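You operate a simulated robot arm through the tools that you are given. There is no shell and no other tool. Be economical: measure what you need, move in short steps, check, and stop when the job is done.

You are at the controls of a simulated robot arm. One attempt, no reset.

TASK
Scrub the grimy waste plug with the scrub brush and flush it through.
Fine: brush back, shut the waste, run the basin about a quarter full, tap off, then open the waste and let it run empty; the plug ends bright. Set down upright: scrub brush.
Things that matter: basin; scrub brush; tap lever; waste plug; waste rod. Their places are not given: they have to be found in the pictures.

The check looks at the end state, three seconds after you hand in, the way a careful person would. Anything else that was tipped, shoved, dropped, spilled or broken makes it a failure.

THE ROBOT
A 7-joint arm with a two-finger parallel gripper, fixed in place. Base frame: the origin is at the foot of the arm, x ahead of it, y to its left, z up; the work surface is at about z = 900. Readings come in mm, degrees, newtons and seconds.
With the tool pointing down near the work surface it reaches from about 320 to 740 mm from the base axis. Its first joint turns from -115.0 to 115.0 degrees. Payload 3.91 kg.
The tool frame sits at the grasp point between the pads (the TCP): z along the fingers, y along the line on which they close. The tips reach 30 mm beyond it. Largest opening 110 mm; finger width 20, thickness 10; the body of the gripper, 48 by 112 mm, starts 55 mm behind the TCP.
Orientation is that of the tool frame in the base frame, as a unit quaternion [x, y, z, w]. With the fingers straight down and closing along the base's y, the tool's x points along the base's -x, its y along +y and its z along -z.

THE INTERFACE
- The arm moves only by the tool nudge_tool. Its argument "deltas" is one flat list of numbers, 7 for each row, row after row: the shift along the base's x, y, z in mm, then the turn, a rotation vector about the base's x, y, z in degrees, then the gripper command, from -1 (shut) to 1 (fully open), values between in proportion. In form: [dx, dy, dz, rx, ry, rz, gripper, dx, dy, dz, rx, ry, rz, gripper, ...]. A call has 1 to 12 rows; each row shifts and turns the commanded pose from where the row before left it. Rows are played at 5 a second. More than 50 mm and 8.6 degrees between two rows, or a gripper value outside its range, and nothing of the call is played. Where a pose cannot be reached the arm comes as near as it can. A force on the tool above 40 N (or 10 N above the force at the start of the call, whichever is more), or a blocked arm, ends the call early, and 0.2 s more pass. Each finger travels about 108 mm/s and halts on what it meets, pressing with about 39 N; the grip force reading is that of the motor and also rises with nothing between the fingers. The clock runs only during rows and for 0.2 s after the last one: add rows that do not move to give the fingers time. It gives the time, the measured TCP pose, the force on the tool (base axes), the opening and the grip force at its end, in the units of the frame above (readings bear some noise), with the torque about the TCP (base axes, N m) and any sound that the robot's microphone picked up.
- Cameras (640 x 400 px; columns grow to the right, rows downward): "scene" is fixed at [50.8, -503, 1774.9]; the picture's right is [0.78, -0.63, 0.00], its down [-0.44, -0.54, -0.72] and it looks along [0.45, 0.56, -0.69] (base axes); focal length 364 px, centre (320, 200). "wrist" rides on the gripper at [72, 17, -103] in the tool frame; the picture's right is [-0.23, 0.97, 0.00], its down [-0.76, -0.18, -0.62] and it looks along [-0.61, -0.14, 0.78] (tool axes); focal length 222 px, centre (320, 200).
- camera(camera): a new picture of that camera. It takes no simulated time.
- raise_lower(by): slides the trunk up (or, below 0, down) by that many mm; the arm rides with it, the base frame stays. It gives what a move gives, with no picture.
- locate(camera, pixels): for up to 12 pixels [column, row] of the newest picture of that camera ("zoom" is the newest enlarged one), the place [x, y, z] in the base frame of the surface seen there, good to about 2 mm. It takes no simulated time.
- inspect(camera, box): a new picture of the part [left, top, right, bottom] of that camera's present view, enlarged. It takes no simulated time.
- close_job(): hands the job in; it is judged then, once.

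Keep the steps short. Do not move on a guess: measure, check each grasp and each placing, and mend mistakes. In all there are 80 turns and 38 pictures (those below and enlarged ones count). Leave the gripper open and the arm clear of the work at the hand-in unless told otherwise, and finish with a single line.

The tools are called after "Emit:" by a JSON object that holds its "name" and its "arguments". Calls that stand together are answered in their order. nudge_tool: Moves the arm, as the interface text tells. Its arguments: {"type":"object","properties":{"deltas":{"type":"array"}},"required":["deltas"]} The other tools are called the same way: raise_lower (by) slides the trunk up or down; camera (camera) takes a picture; locate (camera, pixels) gives the place of the surface under pixels of a picture; inspect (camera, box) takes an enlarged picture of a part of a camera's view; close_job () hands the job in.

At the start:

```text
time: 0.0
ee_pos: [458.7, 103.3, 1364.4]
ee_rot: [0.0, 1.0, -0.001, 0.0]
wrist_force: [1.1, -0.4, -0.5]
wrist_torque: [0.01, -0.03, 0.0]
opening: 110.2
finger_force: 0.2
trunk travel left (down, up): [-875.0, 115.0]
```

scene: 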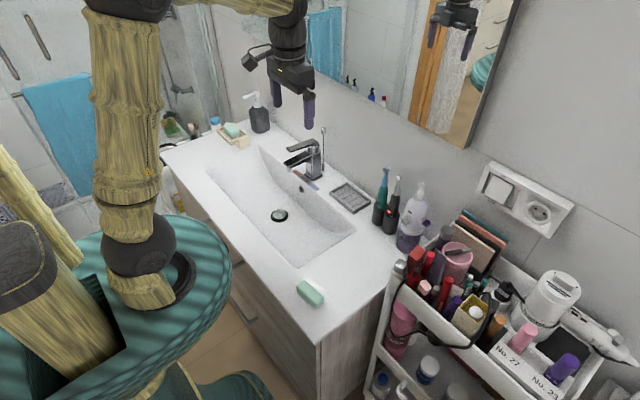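
wrist: 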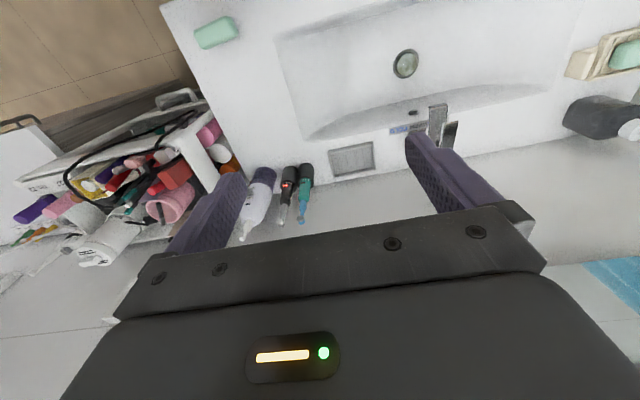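

I see the basin, tap and plug, and what may be brushes near (385,200). I'll enlarge both regions.

Emit:
{"name": "inspect", "arguments": {"camera": "scene", "box": [240, 110, 400, 260]}}

Emit:
{"name": "inspect", "arguments": {"camera": "scene", "box": [280, 160, 440, 310]}}

```text
2.67 times, centred on (320, 185) of scene
```

zoom: 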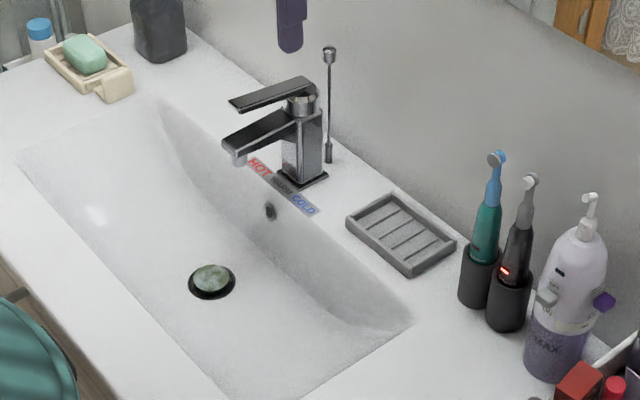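

```text
2.67 times, centred on (360, 235) of scene
```

zoom: 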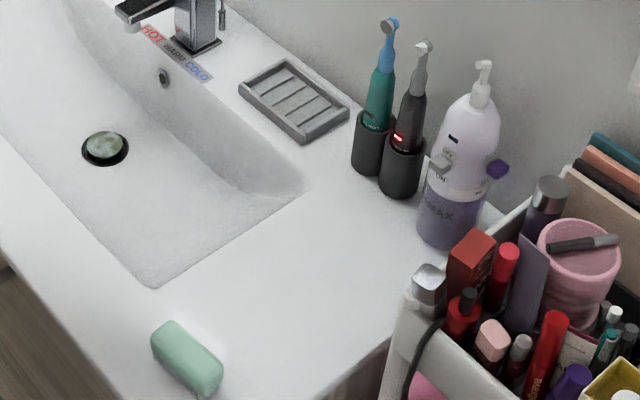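

Two green blocks: one on the right front, one in a tray at the left. One could be the brush, so I'll look closer at both.

Emit:
{"name": "inspect", "arguments": {"camera": "scene", "box": [285, 265, 345, 320]}}

Emit:
{"name": "inspect", "arguments": {"camera": "scene", "box": [200, 85, 280, 155]}}

Emit:
{"name": "inspect", "arguments": {"camera": "wrist", "box": [540, 10, 640, 150]}}

```text
7.27 times, centred on (315, 292) of scene
```

zoom: 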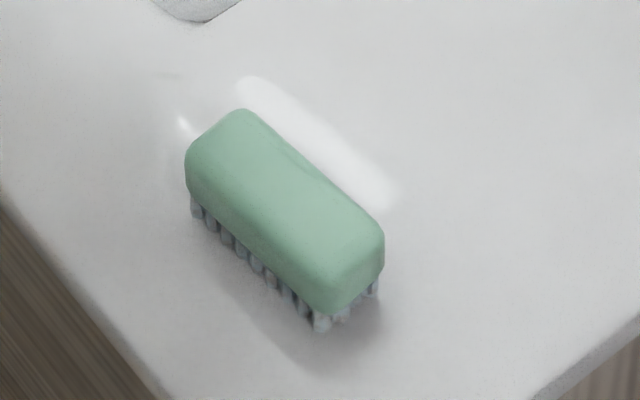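

```text
5.71 times, centred on (240, 120) of scene
```

zoom: 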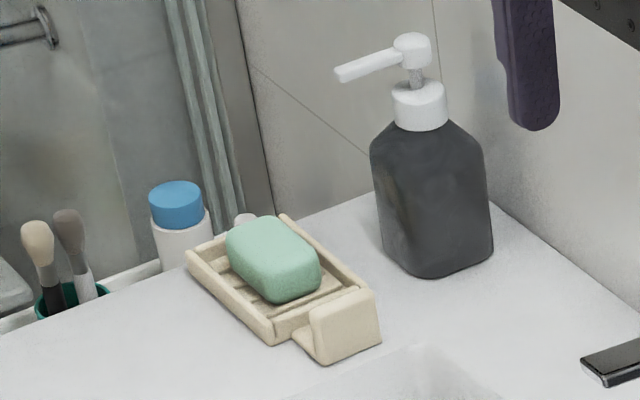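

```text
2.86 times, centred on (590, 80) of wrist
```

zoom: 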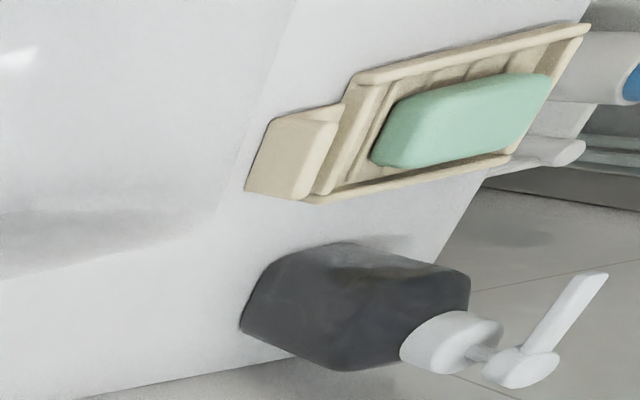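

The right front block has bristles underneath, so that is the brush, and the left one is soap. Now measuring the brush, plug, lever, spout, rod and basin.

Emit:
{"name": "locate", "arguments": {"camera": "scene", "pixels": [[309.5, 292.7], [304, 280.8], [298.5, 286], [322.5, 295.4], [316, 303], [316, 309], [279.5, 215], [279.5, 226], [288.5, 147.5], [304, 141], [315, 165], [323.4, 130.7]]}}

Emit:
{"name": "locate", "arguments": {"camera": "scene", "pixels": [[290, 165], [323.4, 168], [301, 189], [210, 165], [300, 266], [353, 230], [262, 150], [250, 215], [320, 235], [325, 300], [346, 292], [324, 145]]}}

Emit:
{"name": "inspect", "arguments": {"camera": "scene", "box": [270, 110, 340, 200]}}

```text
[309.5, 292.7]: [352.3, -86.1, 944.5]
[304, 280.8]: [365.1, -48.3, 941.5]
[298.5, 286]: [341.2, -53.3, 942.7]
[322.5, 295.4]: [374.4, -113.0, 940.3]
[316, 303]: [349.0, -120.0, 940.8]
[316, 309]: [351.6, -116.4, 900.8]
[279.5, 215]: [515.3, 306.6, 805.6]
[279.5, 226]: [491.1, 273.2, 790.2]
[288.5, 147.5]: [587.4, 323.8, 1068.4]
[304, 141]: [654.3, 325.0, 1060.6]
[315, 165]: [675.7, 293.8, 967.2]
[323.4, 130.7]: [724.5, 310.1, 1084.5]
```

```text
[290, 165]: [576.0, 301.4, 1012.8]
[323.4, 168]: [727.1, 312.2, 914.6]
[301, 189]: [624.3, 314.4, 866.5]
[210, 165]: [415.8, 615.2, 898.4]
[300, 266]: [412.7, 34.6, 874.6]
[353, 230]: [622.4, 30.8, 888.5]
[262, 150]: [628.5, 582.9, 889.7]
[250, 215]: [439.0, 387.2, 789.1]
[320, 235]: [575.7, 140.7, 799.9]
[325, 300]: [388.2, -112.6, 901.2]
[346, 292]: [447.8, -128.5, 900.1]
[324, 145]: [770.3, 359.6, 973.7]
```

```text
4.44 times, centred on (305, 155) of scene
```

zoom: 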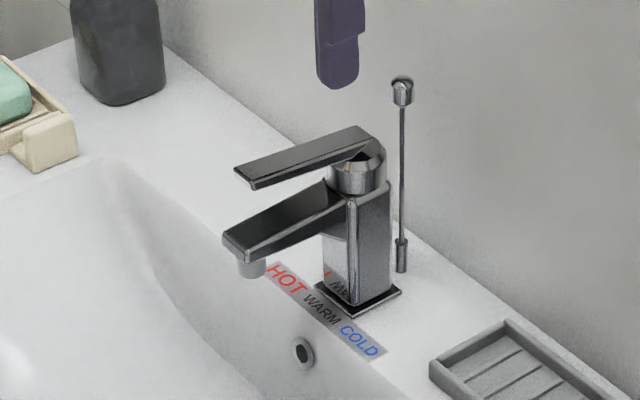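

The brush top is at z≈944, centred near (357,-84), long axis roughly along y and 26 mm wide. I'm moving above it, turning -82° so the fingers close across its width, opening partway.

Emit:
{"name": "nudge_tool", "arguments": {"deltas": [-10.1, -18.7, -32, 0, 0, -8.2, 0.3, -10.1, -18.7, -32, 0, 0, -8.2, 0.3, -10.1, -18.7, -32, 0, 0, -8.2, 0.3, -10.1, -18.7, -32, 0, 0, -8.2, 0.3, -10.1, -18.7, -32, 0, 0, -8.2, 0.3, -10.1, -18.7, -32, 0, 0, -8.2, 0.3, -10.1, -18.7, -32, 0, 0, -8.2, 0.3, -10.1, -18.7, -32, 0, 0, -8.2, 0.3, -10.1, -18.7, -32, 0, 0, -8.2, 0.3, -10.1, -18.7, -32, 0, 0, -8.2, 0.3, 0, 0, 0, 0, 0, 0, 0.3]}}

Emit:
{"name": "camera", "arguments": {"camera": "wrist"}}

```text
time: 2.4
ee_pos: [356.9, -83.5, 1043.4]
ee_rot: [0.657, 0.754, -0.001, 0.001]
wrist_force: [0.8, 0.4, -0.2]
wrist_torque: [-0.02, -0.02, 0.0]
opening: 71.7
finger_force: 0.1
trunk travel left (down, up): [-875.0, 115.0]
```

```text
29 pictures are left
```

wrist: 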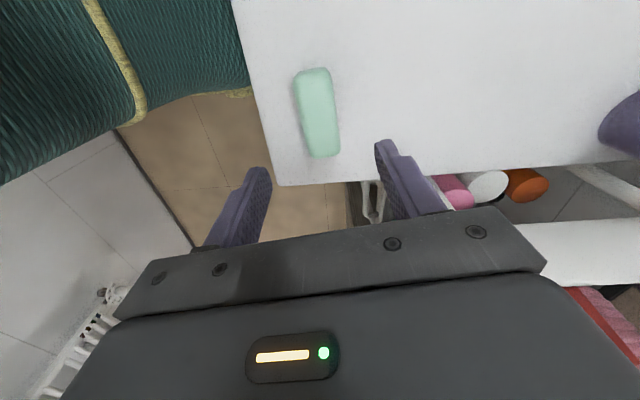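

The hand is above the brush. I'll refine its position from the wrist view.

Emit:
{"name": "locate", "arguments": {"camera": "wrist", "pixels": [[298, 76], [327, 74], [313, 153], [336, 150], [317, 110], [455, 190], [525, 183]]}}

```text
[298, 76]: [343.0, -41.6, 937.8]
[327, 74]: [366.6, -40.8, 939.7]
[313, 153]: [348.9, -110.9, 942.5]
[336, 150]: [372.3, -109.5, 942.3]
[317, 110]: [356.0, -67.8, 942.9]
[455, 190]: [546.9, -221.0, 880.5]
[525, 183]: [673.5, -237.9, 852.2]
```

Brush centre is about (357.5,-78). Descending to TCP z≈938 with the gripper open to 72 mm.

Emit:
{"name": "nudge_tool", "arguments": {"deltas": [0.5, 5, -35, 0, 0, 1.5, 0.3, 0, 0, -35, 0, 0, 0, 0.3, 0, 0, -25, 0, 0, 0, 0.3, 0, 0, -10, 0, 0, 0, 0.3, 0, 0, 0, 0, 0, 0, 0.3]}}

Emit:
{"name": "camera", "arguments": {"camera": "wrist"}}

```text
time: 3.6
ee_pos: [359.4, -79.9, 939.2]
ee_rot: [0.646, 0.763, 0.0, 0.001]
wrist_force: [-1.0, -0.5, 0.2]
wrist_torque: [0.02, 0.04, 0.0]
opening: 71.7
finger_force: 0.1
trunk travel left (down, up): [-875.0, 115.0]
```

```text
28 pictures are left
```

wrist: 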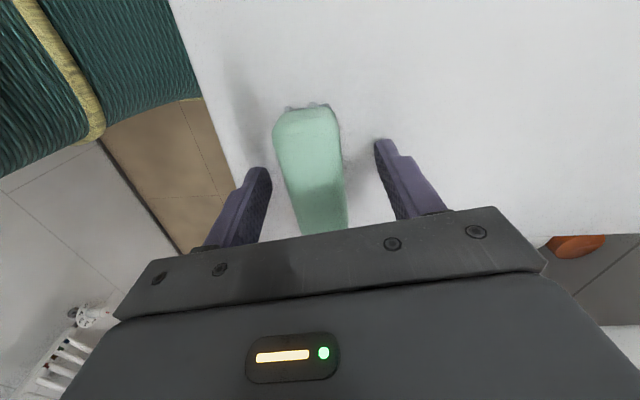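

The brush sits between the pads. I'll fine-tune the yaw and close.

Emit:
{"name": "nudge_tool", "arguments": {"deltas": [-1, 1, 0, 0, 0, -3, 0.3, 0, 0, 0, 0, 0, 0, -1, 0, 0, 0, 0, 0, 0, -1, 0, 0, 0, 0, 0, 0, -1]}}

```text
time: 4.6
ee_pos: [357.5, -77.5, 939.1]
ee_rot: [0.666, 0.746, 0.0, 0.0]
wrist_force: [-0.4, 0.7, 0.7]
wrist_torque: [0.05, 0.02, 0.01]
opening: 33.2
finger_force: 39.4
trunk travel left (down, up): [-875.0, 115.0]
```

Grip holds at 33 mm. Lifting, then carrying it towards the plug while turning the hand so it is narrow towards the tap.

Emit:
{"name": "nudge_tool", "arguments": {"deltas": [0, 0, 40, 0, 0, 0, -1, 0, 0, 45, 0, 0, 0, -1, 14.3, 38.4, 0, 0, 0, 8.35, -1, 14.3, 38.4, 0, 0, 0, 8.35, -1, 14.3, 38.4, 0, 0, 0, 8.35, -1, 14.3, 38.4, 0, 0, 0, 8.35, -1, 14.3, 38.4, 0, 0, 0, 8.35, -1, 14.3, 38.4, 0, 0, 0, 8.35, -1, 14.3, 38.4, 0, 0, 0, 8.35, -1, 14.3, 38.4, 0, 0, 0, 8.35, -1, 14.3, 38.4, 0, 0, 0, 8.35, -1, 14.3, 38.4, 0, 0, 0, 8.35, -1]}}

Emit:
{"name": "camera", "arguments": {"camera": "wrist"}}

Emit:
{"name": "camera", "arguments": {"camera": "scene"}}

```text
time: 7.2
ee_pos: [500.7, 306.5, 1023.5]
ee_rot: [-0.001, 1.0, -0.001, 0.0]
wrist_force: [1.2, 0.0, 0.2]
wrist_torque: [0.01, 0.01, -0.02]
opening: 33.1
finger_force: 39.0
trunk travel left (down, up): [-875.0, 115.0]
```

```text
27 pictures are left
```

wrist: 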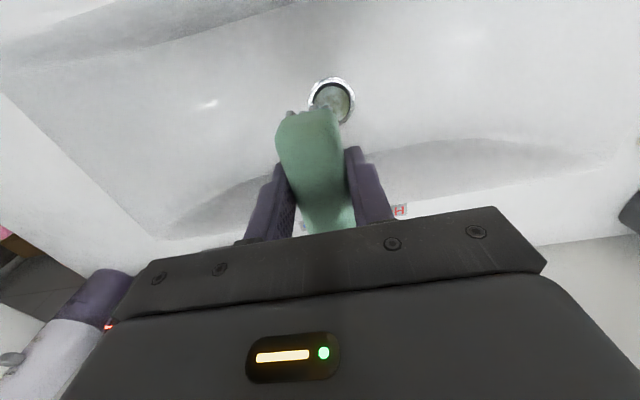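

```text
26 pictures are left
```

scene: 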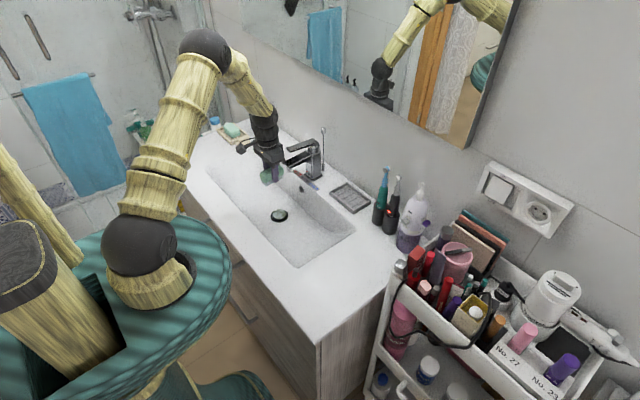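

Locating the plug precisely from the wrist and scene views.

Emit:
{"name": "locate", "arguments": {"camera": "wrist", "pixels": [[335, 98], [320, 90], [345, 90], [333, 79], [311, 95], [354, 100], [300, 80]]}}

Emit:
{"name": "locate", "arguments": {"camera": "scene", "pixels": [[279.5, 214], [274, 214], [286, 214], [280, 209], [279.5, 219], [269, 216], [290, 216]]}}

Emit:
{"name": "inspect", "arguments": {"camera": "scene", "box": [230, 120, 340, 240]}}

```text
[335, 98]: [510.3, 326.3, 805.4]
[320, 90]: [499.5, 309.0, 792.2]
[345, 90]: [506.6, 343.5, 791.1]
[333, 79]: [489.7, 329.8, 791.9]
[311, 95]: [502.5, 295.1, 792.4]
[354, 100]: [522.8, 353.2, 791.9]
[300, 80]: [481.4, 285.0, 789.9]
```

```text
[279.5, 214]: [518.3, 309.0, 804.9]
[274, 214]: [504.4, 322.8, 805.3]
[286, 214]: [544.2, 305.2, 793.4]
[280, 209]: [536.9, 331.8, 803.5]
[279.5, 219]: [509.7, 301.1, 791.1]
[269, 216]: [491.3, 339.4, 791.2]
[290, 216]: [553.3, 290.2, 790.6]
```

```text
3.33 times, centred on (285, 180) of scene
```

zoom: 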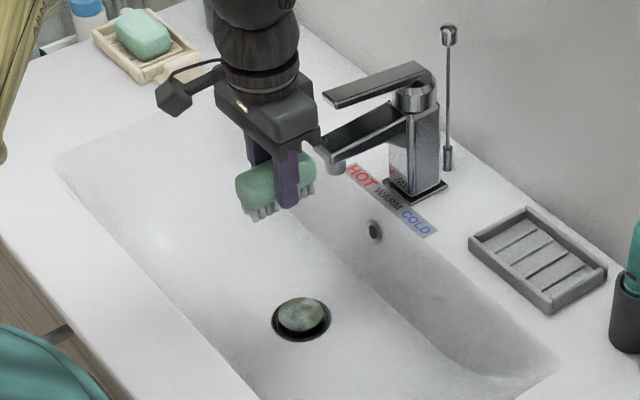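

Emit:
{"name": "locate", "arguments": {"camera": "zoom", "pixels": [[282, 318], [321, 315], [302, 301], [300, 328], [302, 315], [328, 150], [328, 172], [325, 98], [410, 70], [418, 95], [447, 35], [447, 165]]}}

```text
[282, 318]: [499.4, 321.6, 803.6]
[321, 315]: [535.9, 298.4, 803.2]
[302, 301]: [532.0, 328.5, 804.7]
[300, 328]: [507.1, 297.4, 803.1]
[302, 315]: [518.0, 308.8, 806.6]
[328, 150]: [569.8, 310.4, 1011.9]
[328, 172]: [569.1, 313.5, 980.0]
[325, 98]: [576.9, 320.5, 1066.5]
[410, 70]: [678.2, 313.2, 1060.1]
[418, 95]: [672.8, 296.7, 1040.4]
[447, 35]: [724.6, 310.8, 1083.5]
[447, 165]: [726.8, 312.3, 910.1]
```

Plug centre is about (518,311), top z≈806, radius ≈21. Brush bottom is ≈39 mm below TCP. Descending to just above contact at x=507, clear of the spout (x≥560).

Emit:
{"name": "nudge_tool", "arguments": {"deltas": [6, 5, -45, 0, 0, 0, -1, 0, 0, -45, 0, 0, 0, -1, 0, 0, -45, 0, 0, 0, -1, 0, 0, -30, 0, 0, 0, -1, 0, 0, -5, 0, 0, 0, -1, 0, 0, 0, 0, 0, 0, -1]}}

Emit:
{"name": "inspect", "arguments": {"camera": "scene", "box": [230, 120, 340, 240]}}

```text
time: 8.6
ee_pos: [507.2, 310.9, 853.1]
ee_rot: [0.0, 1.0, 0.0, 0.0]
wrist_force: [0.4, 0.4, -0.9]
wrist_torque: [0.01, -0.01, -0.02]
opening: 33.2
finger_force: 38.9
trunk travel left (down, up): [-875.0, 115.0]
```

```text
3.33 times, centred on (285, 180) of scene
```

zoom: 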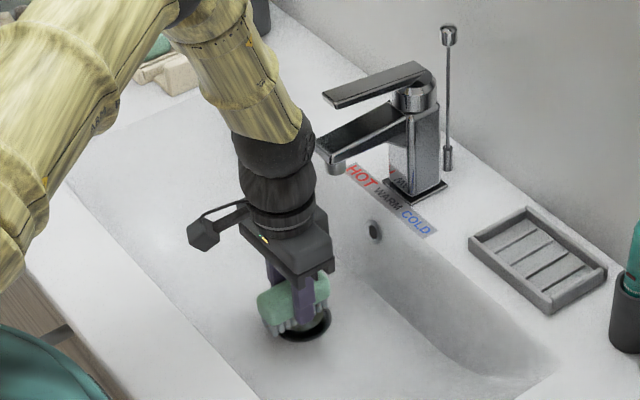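

Positioned well. Lowering gently to contact in small steps.

Emit:
{"name": "nudge_tool", "arguments": {"deltas": [0, 0, -4, 0, 0, 0, -1, 0, 0, -3, 0, 0, 0, -1, 0, 0, -2, 0, 0, 0, -1, 0, 0, 0, 0, 0, 0, -1]}}

```text
time: 9.6
ee_pos: [506.3, 311.9, 844.1]
ee_rot: [0.0, 1.0, 0.0, 0.0]
wrist_force: [-0.7, -0.3, -0.8]
wrist_torque: [0.02, 0.01, -0.01]
opening: 33.1
finger_force: 39.2
trunk travel left (down, up): [-875.0, 115.0]
```

Emit:
{"name": "nudge_tool", "arguments": {"deltas": [0, 0, -1.5, 0, 0, 0, -1, 0, 0, -1.5, 0, 0, 0, -1, 0, 0, 0, 0, 0, 0, -1]}}

```text
time: 10.4
ee_pos: [508.1, 311.3, 841.4]
ee_rot: [0.0, 1.0, 0.0, 0.0]
wrist_force: [-0.4, -0.1, -0.5]
wrist_torque: [0.04, -0.01, -0.03]
opening: 33.4
finger_force: 39.2
trunk travel left (down, up): [-875.0, 115.0]
```

No contact force yet, so a little lower.

Emit:
{"name": "nudge_tool", "arguments": {"deltas": [0, 0, -1.5, 0, 0, 0, -1, 0, 0, -1.5, 0, 0, 0, -1, 0, 0, -1, 0, 0, 0, -1, 0, 0, 0, 0, 0, 0, -1]}}

Emit:
{"name": "inspect", "arguments": {"camera": "scene", "box": [255, 175, 310, 235]}}

```text
time: 11.4
ee_pos: [508.0, 311.7, 837.8]
ee_rot: [0.0, 1.0, 0.0, -0.001]
wrist_force: [-0.5, 0.4, -0.6]
wrist_torque: [0.02, -0.01, -0.01]
opening: 33.0
finger_force: 38.4
trunk travel left (down, up): [-875.0, 115.0]
```

```text
6.67 times, centred on (282, 205) of scene
```

zoom: 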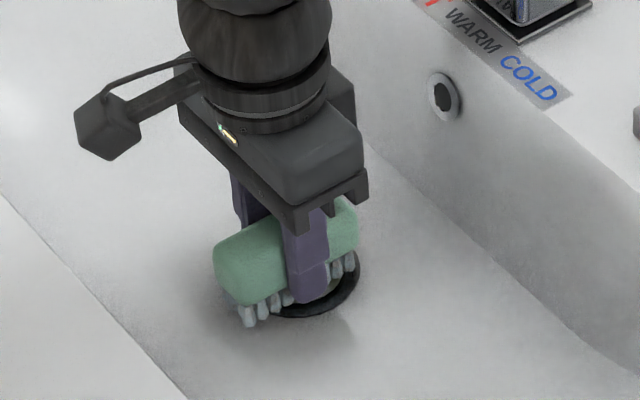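

Bristles are down on the plug. Scrubbing with strokes along y and x.

Emit:
{"name": "nudge_tool", "arguments": {"deltas": [0, 12, 1, 0, 0, 0, -1, 0, -12, 0, 0, 0, 0, -1, 0, -12, 0, 0, 0, 0, -1, 0, 12, 0, 0, 0, 0, -1, 0, 12, 0, 0, 0, 0, -1, 0, -12, 0, 0, 0, 0, -1, 0, -12, 0, 0, 0, 0, -1, 0, 12, 0, 0, 0, 0, -1, -12, 0, 0, 0, 0, 0, -1, 12, 0, 0, 0, 0, 0, -1, -12, 0, 0, 0, 0, 0, -1, 12, 0, 0, 0, 0, 0, -1]}}

Emit:
{"name": "nudge_tool", "arguments": {"deltas": [0, 15, 0, 0, 0, 0, -1, 0, -15, 0, 0, 0, 0, -1, 0, -15, 0, 0, 0, 0, -1, 0, 15, 0, 0, 0, 0, -1, 0, 15, 0, 0, 0, 0, -1, 0, -15, 0, 0, 0, 0, -1, 0, -15, 0, 0, 0, 0, -1, 0, 15, 0, 0, 0, 0, -1, -15, 0, 0, 0, 0, 0, -1, 15, 0, 0, 0, 0, 0, -1, -15, 0, 0, 0, 0, 0, -1, 15, 0, 0, 0, 0, 0, -1]}}

```text
time: 14.0
ee_pos: [507.2, 311.8, 838.4]
ee_rot: [0.0, 1.0, 0.0, -0.002]
wrist_force: [0.1, 1.3, -0.5]
wrist_torque: [-0.01, 0.03, -0.02]
opening: 33.5
finger_force: 39.0
trunk travel left (down, up): [-875.0, 115.0]
```

```text
time: 16.6
ee_pos: [507.5, 312.2, 838.8]
ee_rot: [-0.001, 1.0, 0.0, -0.001]
wrist_force: [1.4, -0.6, -1.4]
wrist_torque: [0.01, 0.01, 0.0]
opening: 33.0
finger_force: 39.2
trunk travel left (down, up): [-875.0, 115.0]
```

Lifting straight up to look at the plug.

Emit:
{"name": "nudge_tool", "arguments": {"deltas": [0, 0, 40, 0, 0, 0, -1, 0, 0, 45, 0, 0, 0, -1, 0, 0, 45, 0, 0, 0, -1, -10, 0, 45, 0, 0, 0, -1, 0, 0, 0, 0, 0, 0, -1]}}

Emit:
{"name": "inspect", "arguments": {"camera": "scene", "box": [230, 120, 340, 240]}}

```text
time: 17.8
ee_pos: [497.0, 312.5, 1012.2]
ee_rot: [0.0, 1.0, -0.001, -0.001]
wrist_force: [-0.7, 1.5, -1.1]
wrist_torque: [0.03, -0.01, 0.0]
opening: 33.5
finger_force: 39.1
trunk travel left (down, up): [-875.0, 115.0]
```

```text
3.33 times, centred on (285, 180) of scene
```

zoom: 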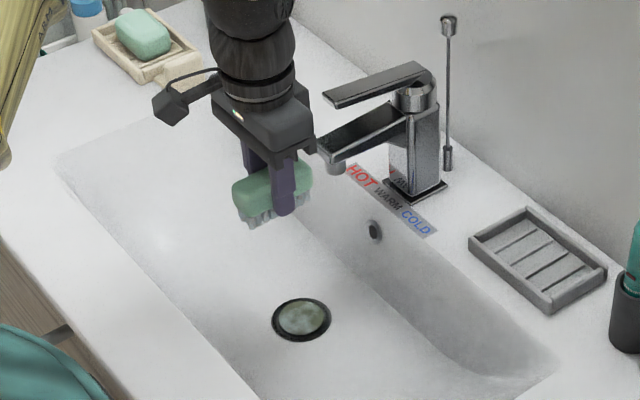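

The plug looks lower and maybe somewhat cleaner. Enlarging it.

Emit:
{"name": "inspect", "arguments": {"camera": "scene", "box": [266, 205, 294, 225]}}

Emit:
{"name": "camera", "arguments": {"camera": "wrist"}}

Emit:
{"name": "locate", "arguments": {"camera": "zoom", "pixels": [[320, 200], [200, 220], [440, 200], [320, 100], [320, 300]]}}

```text
16.00 times, centred on (280, 215) of scene
```

zoom: 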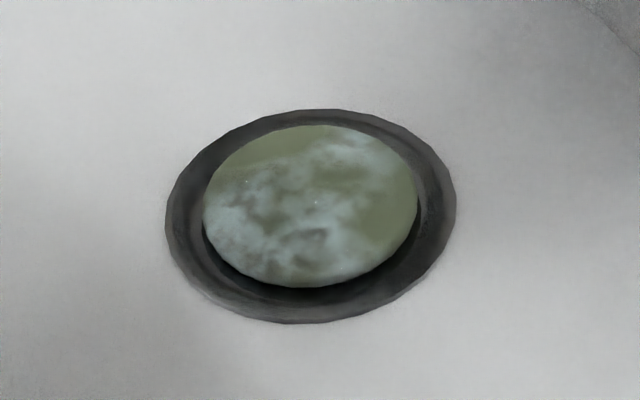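

```text
20 pictures are left
```

wrist: 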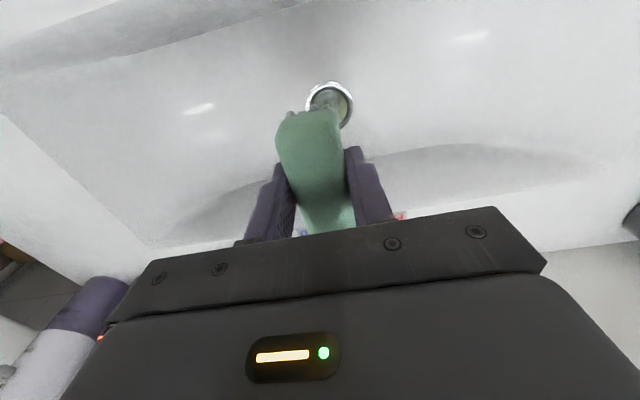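

```text
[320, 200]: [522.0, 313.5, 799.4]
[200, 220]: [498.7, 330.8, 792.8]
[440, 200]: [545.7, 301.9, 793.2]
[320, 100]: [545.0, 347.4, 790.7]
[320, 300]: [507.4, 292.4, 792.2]
```

The plug went down about 7 mm when pressed (top now 799) and still has blotches, so scrubbing needs real pressure. Going back down and lowering until there's contact force.

Emit:
{"name": "nudge_tool", "arguments": {"deltas": [13, 0, -43, 0, 0, 0, -1, 0, 0, -45, 0, 0, 0, -1, 0, 0, -45, 0, 0, 0, -1, 0, 0, -38, 0, 0, 0, -1, 0, 0, -3, 0, 0, 0, -1, 0, 0, -1, 0, 0, 0, -1, 0, 0, -1, 0, 0, 0, -1, 0, 0, 0, 0, 0, 0, -1]}}

```text
time: 19.6
ee_pos: [510.4, 310.9, 837.6]
ee_rot: [0.0, 1.0, 0.0, 0.001]
wrist_force: [-0.7, -0.3, -0.9]
wrist_torque: [0.0, -0.02, 0.03]
opening: 32.8
finger_force: 39.5
trunk travel left (down, up): [-875.0, 115.0]
```

Emit:
{"name": "nudge_tool", "arguments": {"deltas": [0, 0, -1.5, 0, 0, 0, -1, 0, 0, -1, 0, 0, 0, -1, 0, 0, 0, 0, 0, 0, -1]}}

Emit:
{"name": "nudge_tool", "arguments": {"deltas": [0, 0, -1.5, 0, 0, 0, -1, 0, 0, 0, 0, 0, 0, -1]}}

Emit:
{"name": "nudge_tool", "arguments": {"deltas": [0, 0, -1.5, 0, 0, 0, -1, 0, 0, 0, 0, 0, 0, -1]}}

```text
time: 20.4
ee_pos: [510.0, 311.6, 835.1]
ee_rot: [0.0, 1.0, 0.0, -0.001]
wrist_force: [-0.4, 1.2, -0.2]
wrist_torque: [0.03, -0.02, 0.0]
opening: 32.9
finger_force: 39.1
trunk travel left (down, up): [-875.0, 115.0]
```

```text
time: 21.0
ee_pos: [510.4, 311.3, 834.4]
ee_rot: [0.0, 1.0, 0.0, 0.001]
wrist_force: [0.4, -0.5, 5.7]
wrist_torque: [-0.05, -0.05, 0.0]
opening: 33.3
finger_force: 39.0
trunk travel left (down, up): [-875.0, 115.0]
```

```text
time: 21.6
ee_pos: [510.5, 311.8, 833.4]
ee_rot: [0.0, 1.0, 0.0, 0.002]
wrist_force: [0.4, -0.3, 16.7]
wrist_torque: [0.01, -0.13, -0.01]
opening: 33.1
finger_force: 38.6
trunk travel left (down, up): [-875.0, 115.0]
```

Now 17 N of contact. Scrubbing at about this pressure.

Emit:
{"name": "nudge_tool", "arguments": {"deltas": [0, 8, 0.5, 0, 0, 0, -1, 0, -8, 0, 0, 0, 0, -1, 0, -8, 0, 0, 0, 0, -1, 0, 8, 0, 0, 0, 0, -1, -10, 0, 0, 0, 0, 0, -1, 10, 0, 0, 0, 0, 0, -1]}}

```text
time: 23.0
ee_pos: [508.2, 311.0, 834.6]
ee_rot: [-0.002, 1.0, 0.001, -0.001]
wrist_force: [-5.7, 0.4, 14.9]
wrist_torque: [0.01, -0.07, -0.01]
opening: 33.4
finger_force: 39.9
trunk travel left (down, up): [-875.0, 115.0]
```

Good friction. Scrubbing more, covering the full plug.

Emit:
{"name": "nudge_tool", "arguments": {"deltas": [0, 12, 0, 0, 0, 0, -1, 0, -12, 0, 0, 0, 0, -1, 0, -12, 0, 0, 0, 0, -1, 0, 12, 0, 0, 0, 0, -1, 0, 14, 0, 0, 0, 0, -1, 0, -14, 0, 0, 0, 0, -1, 0, -14, 0, 0, 0, 0, -1, 0, 14, 0, 0, 0, 0, -1, -12, 0, 0, 0, 0, 0, -1, 12, 0, 0, 0, 0, 0, -1, -12, 0, 0, 0, 0, 0, -1, 12, 0, 0, 0, 0, 0, -1]}}

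Emit:
{"name": "nudge_tool", "arguments": {"deltas": [0, 12, 0, 0, 0, 0, -1, 0, -12, 0, 0, 0, 0, -1, 0, -12, 0, 0, 0, 0, -1, 0, 12, 0, 0, 0, 0, -1, 0, 14, 0, 0, 0, 0, -1, 0, -14, 0, 0, 0, 0, -1, 0, -14, 0, 0, 0, 0, -1, 0, 14, 0, 0, 0, 0, -1, -12, 0, 0, 0, 0, 0, -1, 12, 0, 0, 0, 0, 0, -1, -12, 0, 0, 0, 0, 0, -1, 12, 0, 0, 0, 0, 0, -1]}}

Emit:
{"name": "nudge_tool", "arguments": {"deltas": [0, 0, 40, 0, 0, 0, -1, 0, 0, 45, 0, 0, 0, -1, 0, 0, 45, 0, 0, 0, -1, -10, 0, 45, 0, 0, 0, -1, 0, 0, 0, 0, 0, 0, -1]}}

Emit:
{"name": "inspect", "arguments": {"camera": "scene", "box": [266, 205, 294, 225]}}

```text
time: 25.6
ee_pos: [507.5, 311.0, 833.3]
ee_rot: [-0.001, 1.0, 0.0, -0.001]
wrist_force: [-7.1, -0.1, 15.8]
wrist_torque: [0.01, -0.04, 0.04]
opening: 33.0
finger_force: 38.8
trunk travel left (down, up): [-875.0, 115.0]
```

```text
time: 28.2
ee_pos: [508.4, 311.8, 834.0]
ee_rot: [0.0, 1.0, 0.001, -0.001]
wrist_force: [-5.3, -0.6, 15.9]
wrist_torque: [0.05, 0.05, 0.03]
opening: 33.3
finger_force: 38.9
trunk travel left (down, up): [-875.0, 115.0]
```

```text
time: 29.4
ee_pos: [500.4, 312.7, 1005.7]
ee_rot: [0.0, 1.0, 0.0, 0.0]
wrist_force: [0.1, 0.5, -0.4]
wrist_torque: [0.0, 0.01, -0.02]
opening: 33.2
finger_force: 39.5
trunk travel left (down, up): [-875.0, 115.0]
```

```text
16.00 times, centred on (280, 215) of scene
```

zoom: 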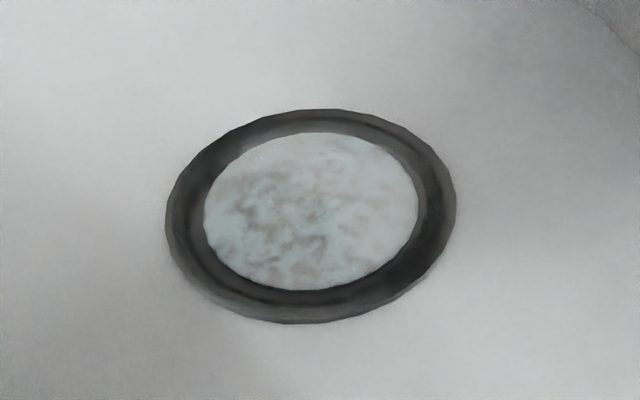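

Much cleaner — the green is gone, with faint dark patches left. One more round.

Emit:
{"name": "nudge_tool", "arguments": {"deltas": [12, -1, -43, 0, 0, 0, -1, 0, 0, -45, 0, 0, 0, -1, 0, 0, -45, 0, 0, 0, -1, 0, 0, -32, 0, 0, 0, -1, 0, 0, -4, 0, 0, 0, -1, 0, 0, -2, 0, 0, 0, -1, 0, 0, -1, 0, 0, 0, -1, 0, 0, 0, 0, 0, 0, -1]}}

Emit:
{"name": "nudge_tool", "arguments": {"deltas": [0, 12, 0, 0, 0, 0, -1, 0, -12, 0, 0, 0, 0, -1, 0, -12, 0, 0, 0, 0, -1, 0, 12, 0, 0, 0, 0, -1, 0, 14, 0, 0, 0, 0, -1, 0, -14, 0, 0, 0, 0, -1, 0, -14, 0, 0, 0, 0, -1, 0, 14, 0, 0, 0, 0, -1, -12, 0, 0, 0, 0, 0, -1, 12, 0, 0, 0, 0, 0, -1, -12, 0, 0, 0, 0, 0, -1, 12, 0, 0, 0, 0, 0, -1]}}

```text
time: 31.2
ee_pos: [511.4, 311.8, 835.7]
ee_rot: [0.0, 1.0, 0.0, 0.0]
wrist_force: [0.1, 0.5, -1.0]
wrist_torque: [-0.02, 0.0, 0.0]
opening: 33.1
finger_force: 39.6
trunk travel left (down, up): [-875.0, 115.0]
```

```text
time: 33.8
ee_pos: [513.1, 310.5, 835.6]
ee_rot: [0.0, 1.0, -0.001, -0.001]
wrist_force: [-0.4, -0.3, -0.6]
wrist_torque: [0.01, 0.02, 0.02]
opening: 33.2
finger_force: 38.7
trunk travel left (down, up): [-875.0, 115.0]
```

Not quite touching, so lowering to ~15 N and scrubbing again.

Emit:
{"name": "nudge_tool", "arguments": {"deltas": [0, 0, -1.5, 0, 0, 0, -1, 0, 0, -1, 0, 0, 0, -1, 0, 0, 0, 0, 0, 0, -1]}}

Emit:
{"name": "nudge_tool", "arguments": {"deltas": [0, 10, 0, 0, 0, 0, -1, 0, -10, 0, 0, 0, 0, -1, 0, -10, 0, 0, 0, 0, -1, 0, 10, 0, 0, 0, 0, -1, 0, 12, 0, 0, 0, 0, -1, 0, -12, 0, 0, 0, 0, -1, 0, -12, 0, 0, 0, 0, -1, 0, 12, 0, 0, 0, 0, -1, -12, 0, 0, 0, 0, 0, -1, 12, 0, 0, 0, 0, 0, -1, -12, 0, 0, 0, 0, 0, -1, 12, 0, 0, 0, 0, 0, -1]}}

Emit:
{"name": "nudge_tool", "arguments": {"deltas": [0, 10, 0, 0, 0, 0, -1, 0, -10, 0, 0, 0, 0, -1, 0, -10, 0, 0, 0, 0, -1, 0, 10, 0, 0, 0, 0, -1, 0, 12, 0, 0, 0, 0, -1, 0, -12, 0, 0, 0, 0, -1, 0, -12, 0, 0, 0, 0, -1, 0, 12, 0, 0, 0, 0, -1, -12, 0, 0, 0, 0, 0, -1, 12, 0, 0, 0, 0, 0, -1, -12, 0, 0, 0, 0, 0, -1, 12, 0, 0, 0, 0, 0, -1]}}

Emit:
{"name": "nudge_tool", "arguments": {"deltas": [0, 0, 40, 0, 0, 0, -1, 0, 0, 45, 0, 0, 0, -1, 0, 0, 45, 0, 0, 0, -1, -10, 0, 45, 0, 0, 0, -1, 0, 0, 0, 0, 0, 0, -1]}}

Emit:
{"name": "inspect", "arguments": {"camera": "scene", "box": [266, 205, 294, 225]}}

```text
time: 34.6
ee_pos: [511.6, 311.3, 832.8]
ee_rot: [0.0, 1.0, -0.001, 0.001]
wrist_force: [-1.0, -0.2, 4.7]
wrist_torque: [0.01, 0.04, 0.0]
opening: 33.0
finger_force: 38.7
trunk travel left (down, up): [-875.0, 115.0]
```

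```text
time: 37.2
ee_pos: [510.2, 310.3, 833.9]
ee_rot: [-0.001, 1.0, 0.001, -0.001]
wrist_force: [-2.4, 0.7, 10.0]
wrist_torque: [0.04, -0.04, 0.03]
opening: 33.2
finger_force: 38.8
trunk travel left (down, up): [-875.0, 115.0]
```

```text
time: 39.8
ee_pos: [511.5, 311.6, 834.0]
ee_rot: [0.0, 1.0, 0.0, 0.0]
wrist_force: [-1.4, 1.3, 7.1]
wrist_torque: [0.05, 0.02, 0.01]
opening: 33.3
finger_force: 39.1
trunk travel left (down, up): [-875.0, 115.0]
```

```text
time: 41.0
ee_pos: [501.7, 310.5, 1007.5]
ee_rot: [0.0, 1.0, 0.0, -0.001]
wrist_force: [0.2, -0.7, -1.1]
wrist_torque: [-0.01, 0.02, 0.0]
opening: 33.2
finger_force: 39.1
trunk travel left (down, up): [-875.0, 115.0]
```

```text
16.00 times, centred on (280, 215) of scene
```

zoom: 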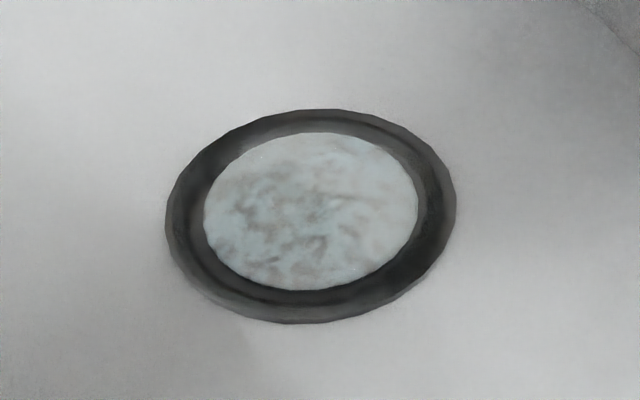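

No further change: the grime is off (likely reflections). Returning the brush to its original spot, turning back.

Emit:
{"name": "nudge_tool", "arguments": {"deltas": [-14.4, -38.8, 2, 0, 0, -8.35, -1, -14.4, -38.8, 2, 0, 0, -8.35, -1, -14.4, -38.8, 2, 0, 0, -8.35, -1, -14.4, -38.8, 2, 0, 0, -8.35, -1, -14.4, -38.8, 2, 0, 0, -8.35, -1, -14.4, -38.8, 2, 0, 0, -8.35, -1, -14.4, -38.8, 2, 0, 0, -8.35, -1, -14.4, -38.8, 2, 0, 0, -8.35, -1, -14.4, -38.8, 2, 0, 0, -8.35, -1, -14.4, -38.8, 2, 0, 0, -8.35, -1, 0, 0, 0, 0, 0, 0, -1]}}

```text
time: 43.4
ee_pos: [358.4, -76.0, 1027.7]
ee_rot: [0.667, 0.745, 0.0, 0.0]
wrist_force: [-0.3, 1.1, -0.2]
wrist_torque: [-0.01, 0.01, -0.02]
opening: 33.0
finger_force: 39.2
trunk travel left (down, up): [-875.0, 115.0]
```

Emit:
{"name": "nudge_tool", "arguments": {"deltas": [-1, -1, -45, 0, 0, 0, -1, 0, 0, -36, 0, 0, 0, -1, 0, 0, -4, 0, 0, 0, -1, 0, 0, -1.5, 0, 0, 0, -1, 0, 0, 0, 0, 0, 0, -1]}}

```text
time: 44.6
ee_pos: [356.5, -78.3, 941.0]
ee_rot: [0.665, 0.746, 0.001, 0.0]
wrist_force: [0.8, 0.7, -0.1]
wrist_torque: [-0.02, 0.01, -0.02]
opening: 33.1
finger_force: 38.9
trunk travel left (down, up): [-875.0, 115.0]
```

Lowering the last bit until contact.

Emit:
{"name": "nudge_tool", "arguments": {"deltas": [0, 0, -1, 0, 0, 0, -1, 0, 0, -1, 0, 0, 0, -1, 0, 0, 0, 0, 0, 0, -1]}}

Emit:
{"name": "nudge_tool", "arguments": {"deltas": [0, 0, -0.8, 0, 0, 0, -1, 0, 0, 0, 0, 0, 0, -1]}}

```text
time: 45.4
ee_pos: [356.6, -78.0, 939.2]
ee_rot: [0.666, 0.746, 0.0, 0.0]
wrist_force: [-0.5, -0.8, -0.1]
wrist_torque: [-0.01, 0.01, -0.01]
opening: 33.2
finger_force: 38.9
trunk travel left (down, up): [-875.0, 115.0]
```

```text
time: 46.0
ee_pos: [357.7, -79.2, 938.1]
ee_rot: [0.666, 0.746, 0.001, 0.0]
wrist_force: [-0.1, -0.6, -0.5]
wrist_torque: [-0.01, 0.0, 0.03]
opening: 33.5
finger_force: 39.3
trunk travel left (down, up): [-875.0, 115.0]
```

Emit:
{"name": "nudge_tool", "arguments": {"deltas": [0, 0, -1, 0, 0, 0, -1, 0, 0, 0, 0, 0, 0, -1]}}

```text
time: 46.6
ee_pos: [357.1, -78.4, 938.1]
ee_rot: [0.666, 0.746, 0.0, 0.001]
wrist_force: [1.1, -1.2, 11.3]
wrist_torque: [0.33, 0.04, -0.03]
opening: 33.3
finger_force: 39.1
trunk travel left (down, up): [-875.0, 115.0]
```

Contact on the counter (11 N). Opening wide enough and rising straight up.

Emit:
{"name": "nudge_tool", "arguments": {"deltas": [0, 0, 0.7, 0, 0, 0, -0.4, 0, 0, 0, 0, 0, 0, 0.2, 0, 0, 0, 0, 0, 0, 0.2, 0, 0, 30, 0, 0, 0, 0.2, 0, 0, 45, 0, 0, 0, 0.2, 0, 0, 45, 0, 0, 0, 0.2, 0, 0, 45, 0, 0, 0, 0.2, 0, 0, 0, 0, 0, 0, 0.2]}}

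Emit:
{"name": "camera", "arguments": {"camera": "scene"}}

Emit:
{"name": "inspect", "arguments": {"camera": "scene", "box": [270, 110, 350, 200]}}

```text
time: 48.4
ee_pos: [356.4, -78.9, 1103.3]
ee_rot: [0.665, 0.746, 0.0, -0.001]
wrist_force: [-0.4, 0.0, -0.7]
wrist_torque: [0.04, 0.0, -0.03]
opening: 66.0
finger_force: 0.1
trunk travel left (down, up): [-875.0, 115.0]
```

```text
17 pictures are left
```

scene: 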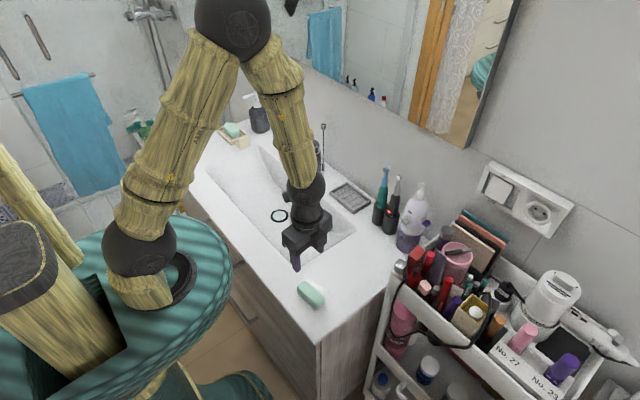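

```text
4.44 times, centred on (310, 155) of scene
```

zoom: 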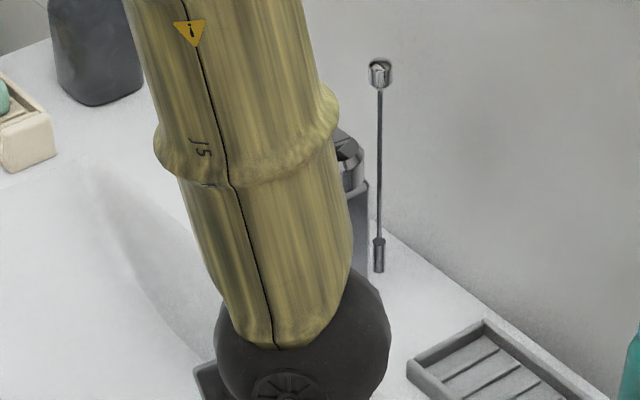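

The brush stands back upright. The rod knob has risen as the plug went down (row 130.7 → 126.4), so pushing the plug down works the linkage. Measuring both.

Emit:
{"name": "locate", "arguments": {"camera": "zoom", "pixels": [[379, 68], [379, 75], [379, 85], [379, 110], [379, 170], [379, 240], [379, 268], [345, 140]]}}

Emit:
{"name": "locate", "arguments": {"camera": "scene", "pixels": [[279.5, 215.5], [283, 214], [276, 217], [270, 216], [309.5, 292.7], [300, 230], [298, 286], [322, 296]]}}

```text
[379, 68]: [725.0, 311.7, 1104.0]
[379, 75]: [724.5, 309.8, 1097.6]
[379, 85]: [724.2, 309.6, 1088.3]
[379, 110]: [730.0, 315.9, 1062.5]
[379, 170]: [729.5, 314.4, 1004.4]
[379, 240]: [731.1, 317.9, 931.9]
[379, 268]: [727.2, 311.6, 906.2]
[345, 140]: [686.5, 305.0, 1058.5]
```

```text
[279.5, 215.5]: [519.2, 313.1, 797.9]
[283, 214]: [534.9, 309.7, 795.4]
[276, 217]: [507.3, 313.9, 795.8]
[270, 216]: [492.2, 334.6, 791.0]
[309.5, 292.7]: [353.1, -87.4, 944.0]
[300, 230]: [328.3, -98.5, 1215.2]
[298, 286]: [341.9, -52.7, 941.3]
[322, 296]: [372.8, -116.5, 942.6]
```

Plug is seated (dome 798, edge 795.5) and the rod knob is up at about (727,312,1088–1105). Next the tap lever: moving above its tip for a wrist view.

Emit:
{"name": "nudge_tool", "arguments": {"deltas": [18, 39.7, 9.7, 0, 0, 8.35, 0.2, 18, 39.7, 9.7, 0, 0, 8.35, 0.2, 18, 39.7, 9.7, 0, 0, 8.35, 0.2, 18, 39.7, 9.7, 0, 0, 8.35, 0.2, 18, 39.7, 9.7, 0, 0, 8.35, 0.2, 18, 39.7, 9.7, 0, 0, 8.35, 0.2, 18, 39.7, 9.7, 0, 0, 8.35, 0.2, 18, 39.7, 9.7, 0, 0, 8.35, 0.2, 18, 39.7, 9.7, 0, 0, 8.35, 0.2, 18, 39.7, 9.7, 0, 0, 8.35, 0.2, 0, 0, 0, 0, 0, 0, 0.2]}}

Emit:
{"name": "camera", "arguments": {"camera": "wrist"}}

```text
time: 50.8
ee_pos: [535.0, 319.3, 1201.1]
ee_rot: [0.001, 1.0, 0.0, 0.0]
wrist_force: [-0.7, -0.2, -0.1]
wrist_torque: [-0.01, -0.01, 0.0]
opening: 65.7
finger_force: 0.1
trunk travel left (down, up): [-875.0, 115.0]
```

```text
15 pictures are left
```

wrist: 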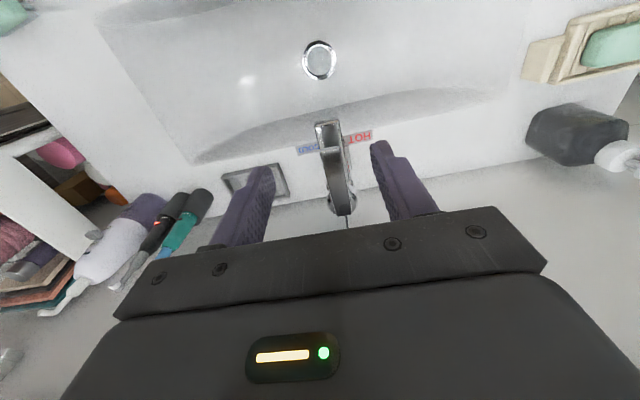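

Emit:
{"name": "locate", "arguments": {"camera": "wrist", "pixels": [[318, 126], [338, 125], [328, 130], [321, 145], [341, 145], [331, 150], [333, 170], [336, 190], [341, 200], [347, 215], [348, 225]]}}

```text
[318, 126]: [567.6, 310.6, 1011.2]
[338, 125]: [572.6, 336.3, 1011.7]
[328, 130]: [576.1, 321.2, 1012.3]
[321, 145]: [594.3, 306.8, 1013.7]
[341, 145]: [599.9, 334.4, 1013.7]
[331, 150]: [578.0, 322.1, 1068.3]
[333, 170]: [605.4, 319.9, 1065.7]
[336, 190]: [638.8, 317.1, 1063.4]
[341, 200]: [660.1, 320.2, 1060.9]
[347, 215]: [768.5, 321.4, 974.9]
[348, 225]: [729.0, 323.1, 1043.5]
```

Lever: centre y≈321, top z≈1066, tip x≈572, with the spout top at 1012. I'll straddle it with the fingers near the tip (x≈592) with TCP at z≈1070.

Emit:
{"name": "nudge_tool", "arguments": {"deltas": [29, 1, 0, 0, 0, 0, 0.2, 29, 1, -20, 0, 0, 0, 0.2, 0, 0, -40, 0, 0, 0, 0.2, 0, 0, -40, 0, 0, 0, 0.2, 0, 0, -31, 0, 0, 0, 0.2, 0, 0, 0, 0, 0, 0, 0.2]}}

Emit:
{"name": "inspect", "arguments": {"camera": "scene", "box": [230, 110, 350, 240]}}

```text
time: 52.2
ee_pos: [595.0, 320.4, 1070.0]
ee_rot: [0.001, 1.0, 0.0, 0.0]
wrist_force: [-0.5, 0.0, -0.1]
wrist_torque: [0.01, -0.02, -0.01]
opening: 66.0
finger_force: 0.1
trunk travel left (down, up): [-875.0, 115.0]
```

```text
3.08 times, centred on (290, 175) of scene
```

zoom: 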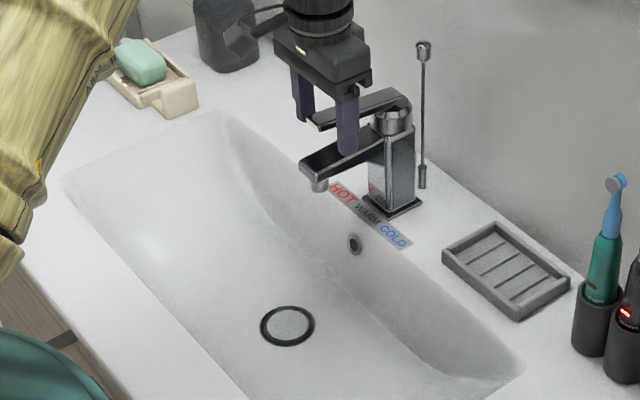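

Fingers straddle the lever. Closing.

Emit:
{"name": "nudge_tool", "arguments": {"deltas": [0, 0.5, 0, 0, 0, 0, -0.3, 0, 0, 0, 0, 0, 0, -1, 0, 0, 0, 0, 0, 0, -1]}}

```text
time: 53.0
ee_pos: [593.5, 320.5, 1069.5]
ee_rot: [0.0, 1.0, 0.0, -0.001]
wrist_force: [-1.1, -1.1, -0.6]
wrist_torque: [-0.02, 0.0, -0.1]
opening: 26.0
finger_force: 45.1
trunk travel left (down, up): [-875.0, 115.0]
```

Gripped at 26 mm. Lifting the lever a little and listening for water.

Emit:
{"name": "nudge_tool", "arguments": {"deltas": [0, 0, 4, 0, 0, 0, -1, 0, 0, 4, 0, 0, 0, -1, 0.5, 0, 4, 0, 0, 0, -1]}}

Emit:
{"name": "inspect", "arguments": {"camera": "scene", "box": [230, 110, 350, 240]}}

```text
time: 53.8
ee_pos: [596.2, 320.6, 1079.9]
ee_rot: [0.0, 1.0, 0.001, -0.001]
wrist_force: [1.6, -3.7, -14.7]
wrist_torque: [-0.02, 1.19, -0.35]
opening: 25.8
finger_force: 45.1
trunk travel left (down, up): [-875.0, 115.0]
```

```text
3.08 times, centred on (290, 175) of scene
```

zoom: 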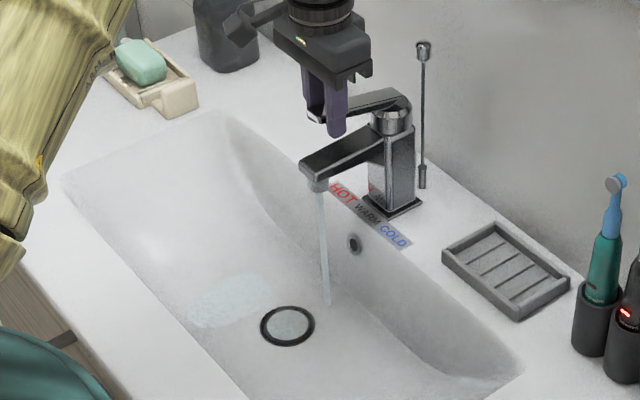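

Water runs and a puddle is forming. Waiting 2 s to judge the rate.

Emit:
{"name": "nudge_tool", "arguments": {"deltas": [0, 0, 0, 0, 0, 0, -1, 0, 0, 0, 0, 0, 0, -1, 0, 0, 0, 0, 0, 0, -1, 0, 0, 0, 0, 0, 0, -1, 0, 0, 0, 0, 0, 0, -1, 0, 0, 0, 0, 0, 0, -1, 0, 0, 0, 0, 0, 0, -1, 0, 0, 0, 0, 0, 0, -1, 0, 0, 0, 0, 0, 0, -1]}}

Emit:
{"name": "inspect", "arguments": {"camera": "scene", "box": [200, 140, 360, 270]}}

Emit:
{"name": "locate", "arguments": {"camera": "zoom", "pixels": [[120, 200], [200, 200], [250, 280], [320, 300], [400, 310], [200, 260], [320, 240], [450, 330]]}}

```text
time: 55.8
ee_pos: [597.1, 320.2, 1080.6]
ee_rot: [0.0, 1.0, 0.0, -0.001]
wrist_force: [0.8, -6.0, -11.9]
wrist_torque: [-0.07, 1.01, -0.41]
opening: 25.1
finger_force: 45.2
trunk travel left (down, up): [-875.0, 115.0]
```

```text
3.08 times, centred on (280, 205) of scene
```

zoom: 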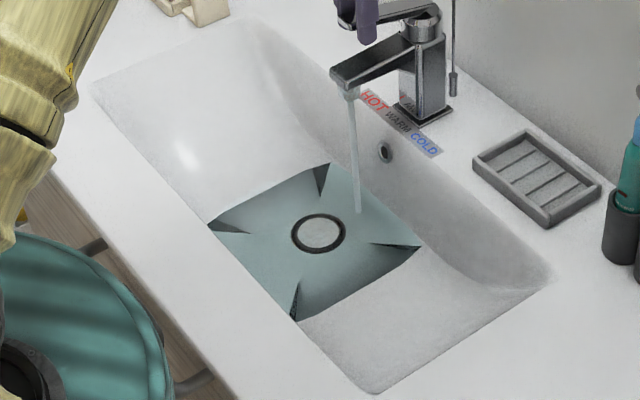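

```text
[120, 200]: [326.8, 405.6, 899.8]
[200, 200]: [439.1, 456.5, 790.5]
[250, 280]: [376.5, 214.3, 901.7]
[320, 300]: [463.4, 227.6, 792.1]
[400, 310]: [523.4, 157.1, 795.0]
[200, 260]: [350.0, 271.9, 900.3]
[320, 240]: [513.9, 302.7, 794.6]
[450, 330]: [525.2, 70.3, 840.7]
```

The basin holds water. Letting it run 2.2 s more, then measuring the water edge.

Emit:
{"name": "nudge_tool", "arguments": {"deltas": [0, 0, 0, 0, 0, 0, -1, 0, 0, 0, 0, 0, 0, -1, 0, 0, 0, 0, 0, 0, -1, 0, 0, 0, 0, 0, 0, -1, 0, 0, 0, 0, 0, 0, -1, 0, 0, 0, 0, 0, 0, -1, 0, 0, 0, 0, 0, 0, -1, 0, 0, 0, 0, 0, 0, -1, 0, 0, 0, 0, 0, 0, -1, 0, 0, 0, 0, 0, 0, -1]}}

Emit:
{"name": "inspect", "arguments": {"camera": "scene", "box": [200, 140, 360, 270]}}

Emit:
{"name": "locate", "arguments": {"camera": "zoom", "pixels": [[240, 180], [280, 240], [320, 290], [360, 275], [400, 260], [320, 200], [340, 180], [420, 250], [300, 300], [230, 220]]}}

```text
time: 58.0
ee_pos: [596.2, 321.1, 1081.2]
ee_rot: [0.0, 1.0, 0.0, -0.001]
wrist_force: [2.0, -3.1, -8.8]
wrist_torque: [-0.04, 0.66, -0.29]
opening: 25.5
finger_force: 44.4
trunk travel left (down, up): [-875.0, 115.0]
```

```text
3.08 times, centred on (280, 205) of scene
```

zoom: 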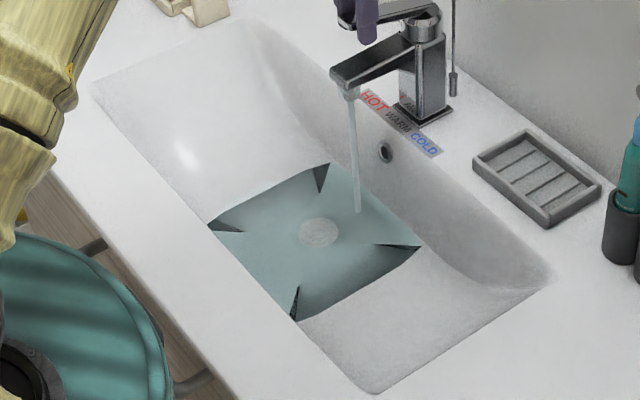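

```text
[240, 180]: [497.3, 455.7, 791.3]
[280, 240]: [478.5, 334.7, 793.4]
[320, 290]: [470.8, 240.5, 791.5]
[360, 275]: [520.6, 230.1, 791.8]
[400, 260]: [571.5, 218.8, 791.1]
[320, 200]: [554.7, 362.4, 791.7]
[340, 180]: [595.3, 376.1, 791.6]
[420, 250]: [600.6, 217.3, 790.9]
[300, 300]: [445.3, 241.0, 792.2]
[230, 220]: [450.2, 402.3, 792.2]
```

Level is only about 792–793, so the flow is low. Lifting the lever further along its arc, then running 1.8 s.

Emit:
{"name": "nudge_tool", "arguments": {"deltas": [0.5, 0, 4, 0, 2.4, 0, -1, 0.5, 0, 4, 0, 2.4, 0, -1, 1, 0, 4, 0, 2.4, 0, -1, 0, 0, 0, 0, 0, 0, -1, 0, 0, 0, 0, 0, 0, -1, 0, 0, 0, 0, 0, 0, -1, 0, 0, 0, 0, 0, 0, -1, 0, 0, 0, 0, 0, 0, -1, 0, 0, 0, 0, 0, 0, -1, 0, 0, 0, 0, 0, 0, -1, 0, 0, 0, 0, 0, 0, -1, 0, 0, 0, 0, 0, 0, -1]}}

Emit:
{"name": "inspect", "arguments": {"camera": "scene", "box": [200, 140, 360, 270]}}

Emit:
{"name": "locate", "arguments": {"camera": "zoom", "pixels": [[240, 180], [280, 240], [320, 290], [360, 275], [400, 260], [320, 200], [340, 180], [420, 250], [320, 235], [260, 230]]}}

```text
time: 60.6
ee_pos: [600.9, 319.5, 1092.9]
ee_rot: [0.0, 0.998, 0.0, -0.064]
wrist_force: [20.9, -4.8, -3.1]
wrist_torque: [-0.16, -0.61, -0.29]
opening: 25.3
finger_force: 44.9
trunk travel left (down, up): [-875.0, 115.0]
```

```text
3.08 times, centred on (280, 205) of scene
```

zoom: 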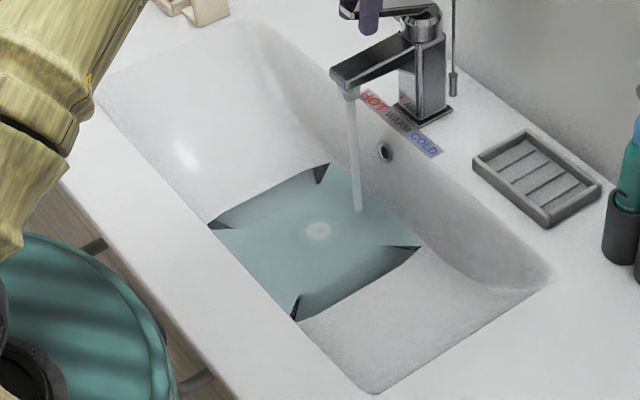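

```text
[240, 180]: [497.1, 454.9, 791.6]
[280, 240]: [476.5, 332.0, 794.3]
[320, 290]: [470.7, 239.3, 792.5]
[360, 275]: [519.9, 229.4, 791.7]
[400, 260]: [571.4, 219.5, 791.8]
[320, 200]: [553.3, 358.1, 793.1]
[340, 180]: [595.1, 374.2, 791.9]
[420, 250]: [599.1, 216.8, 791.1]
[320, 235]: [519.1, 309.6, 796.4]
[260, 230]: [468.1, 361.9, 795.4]
```

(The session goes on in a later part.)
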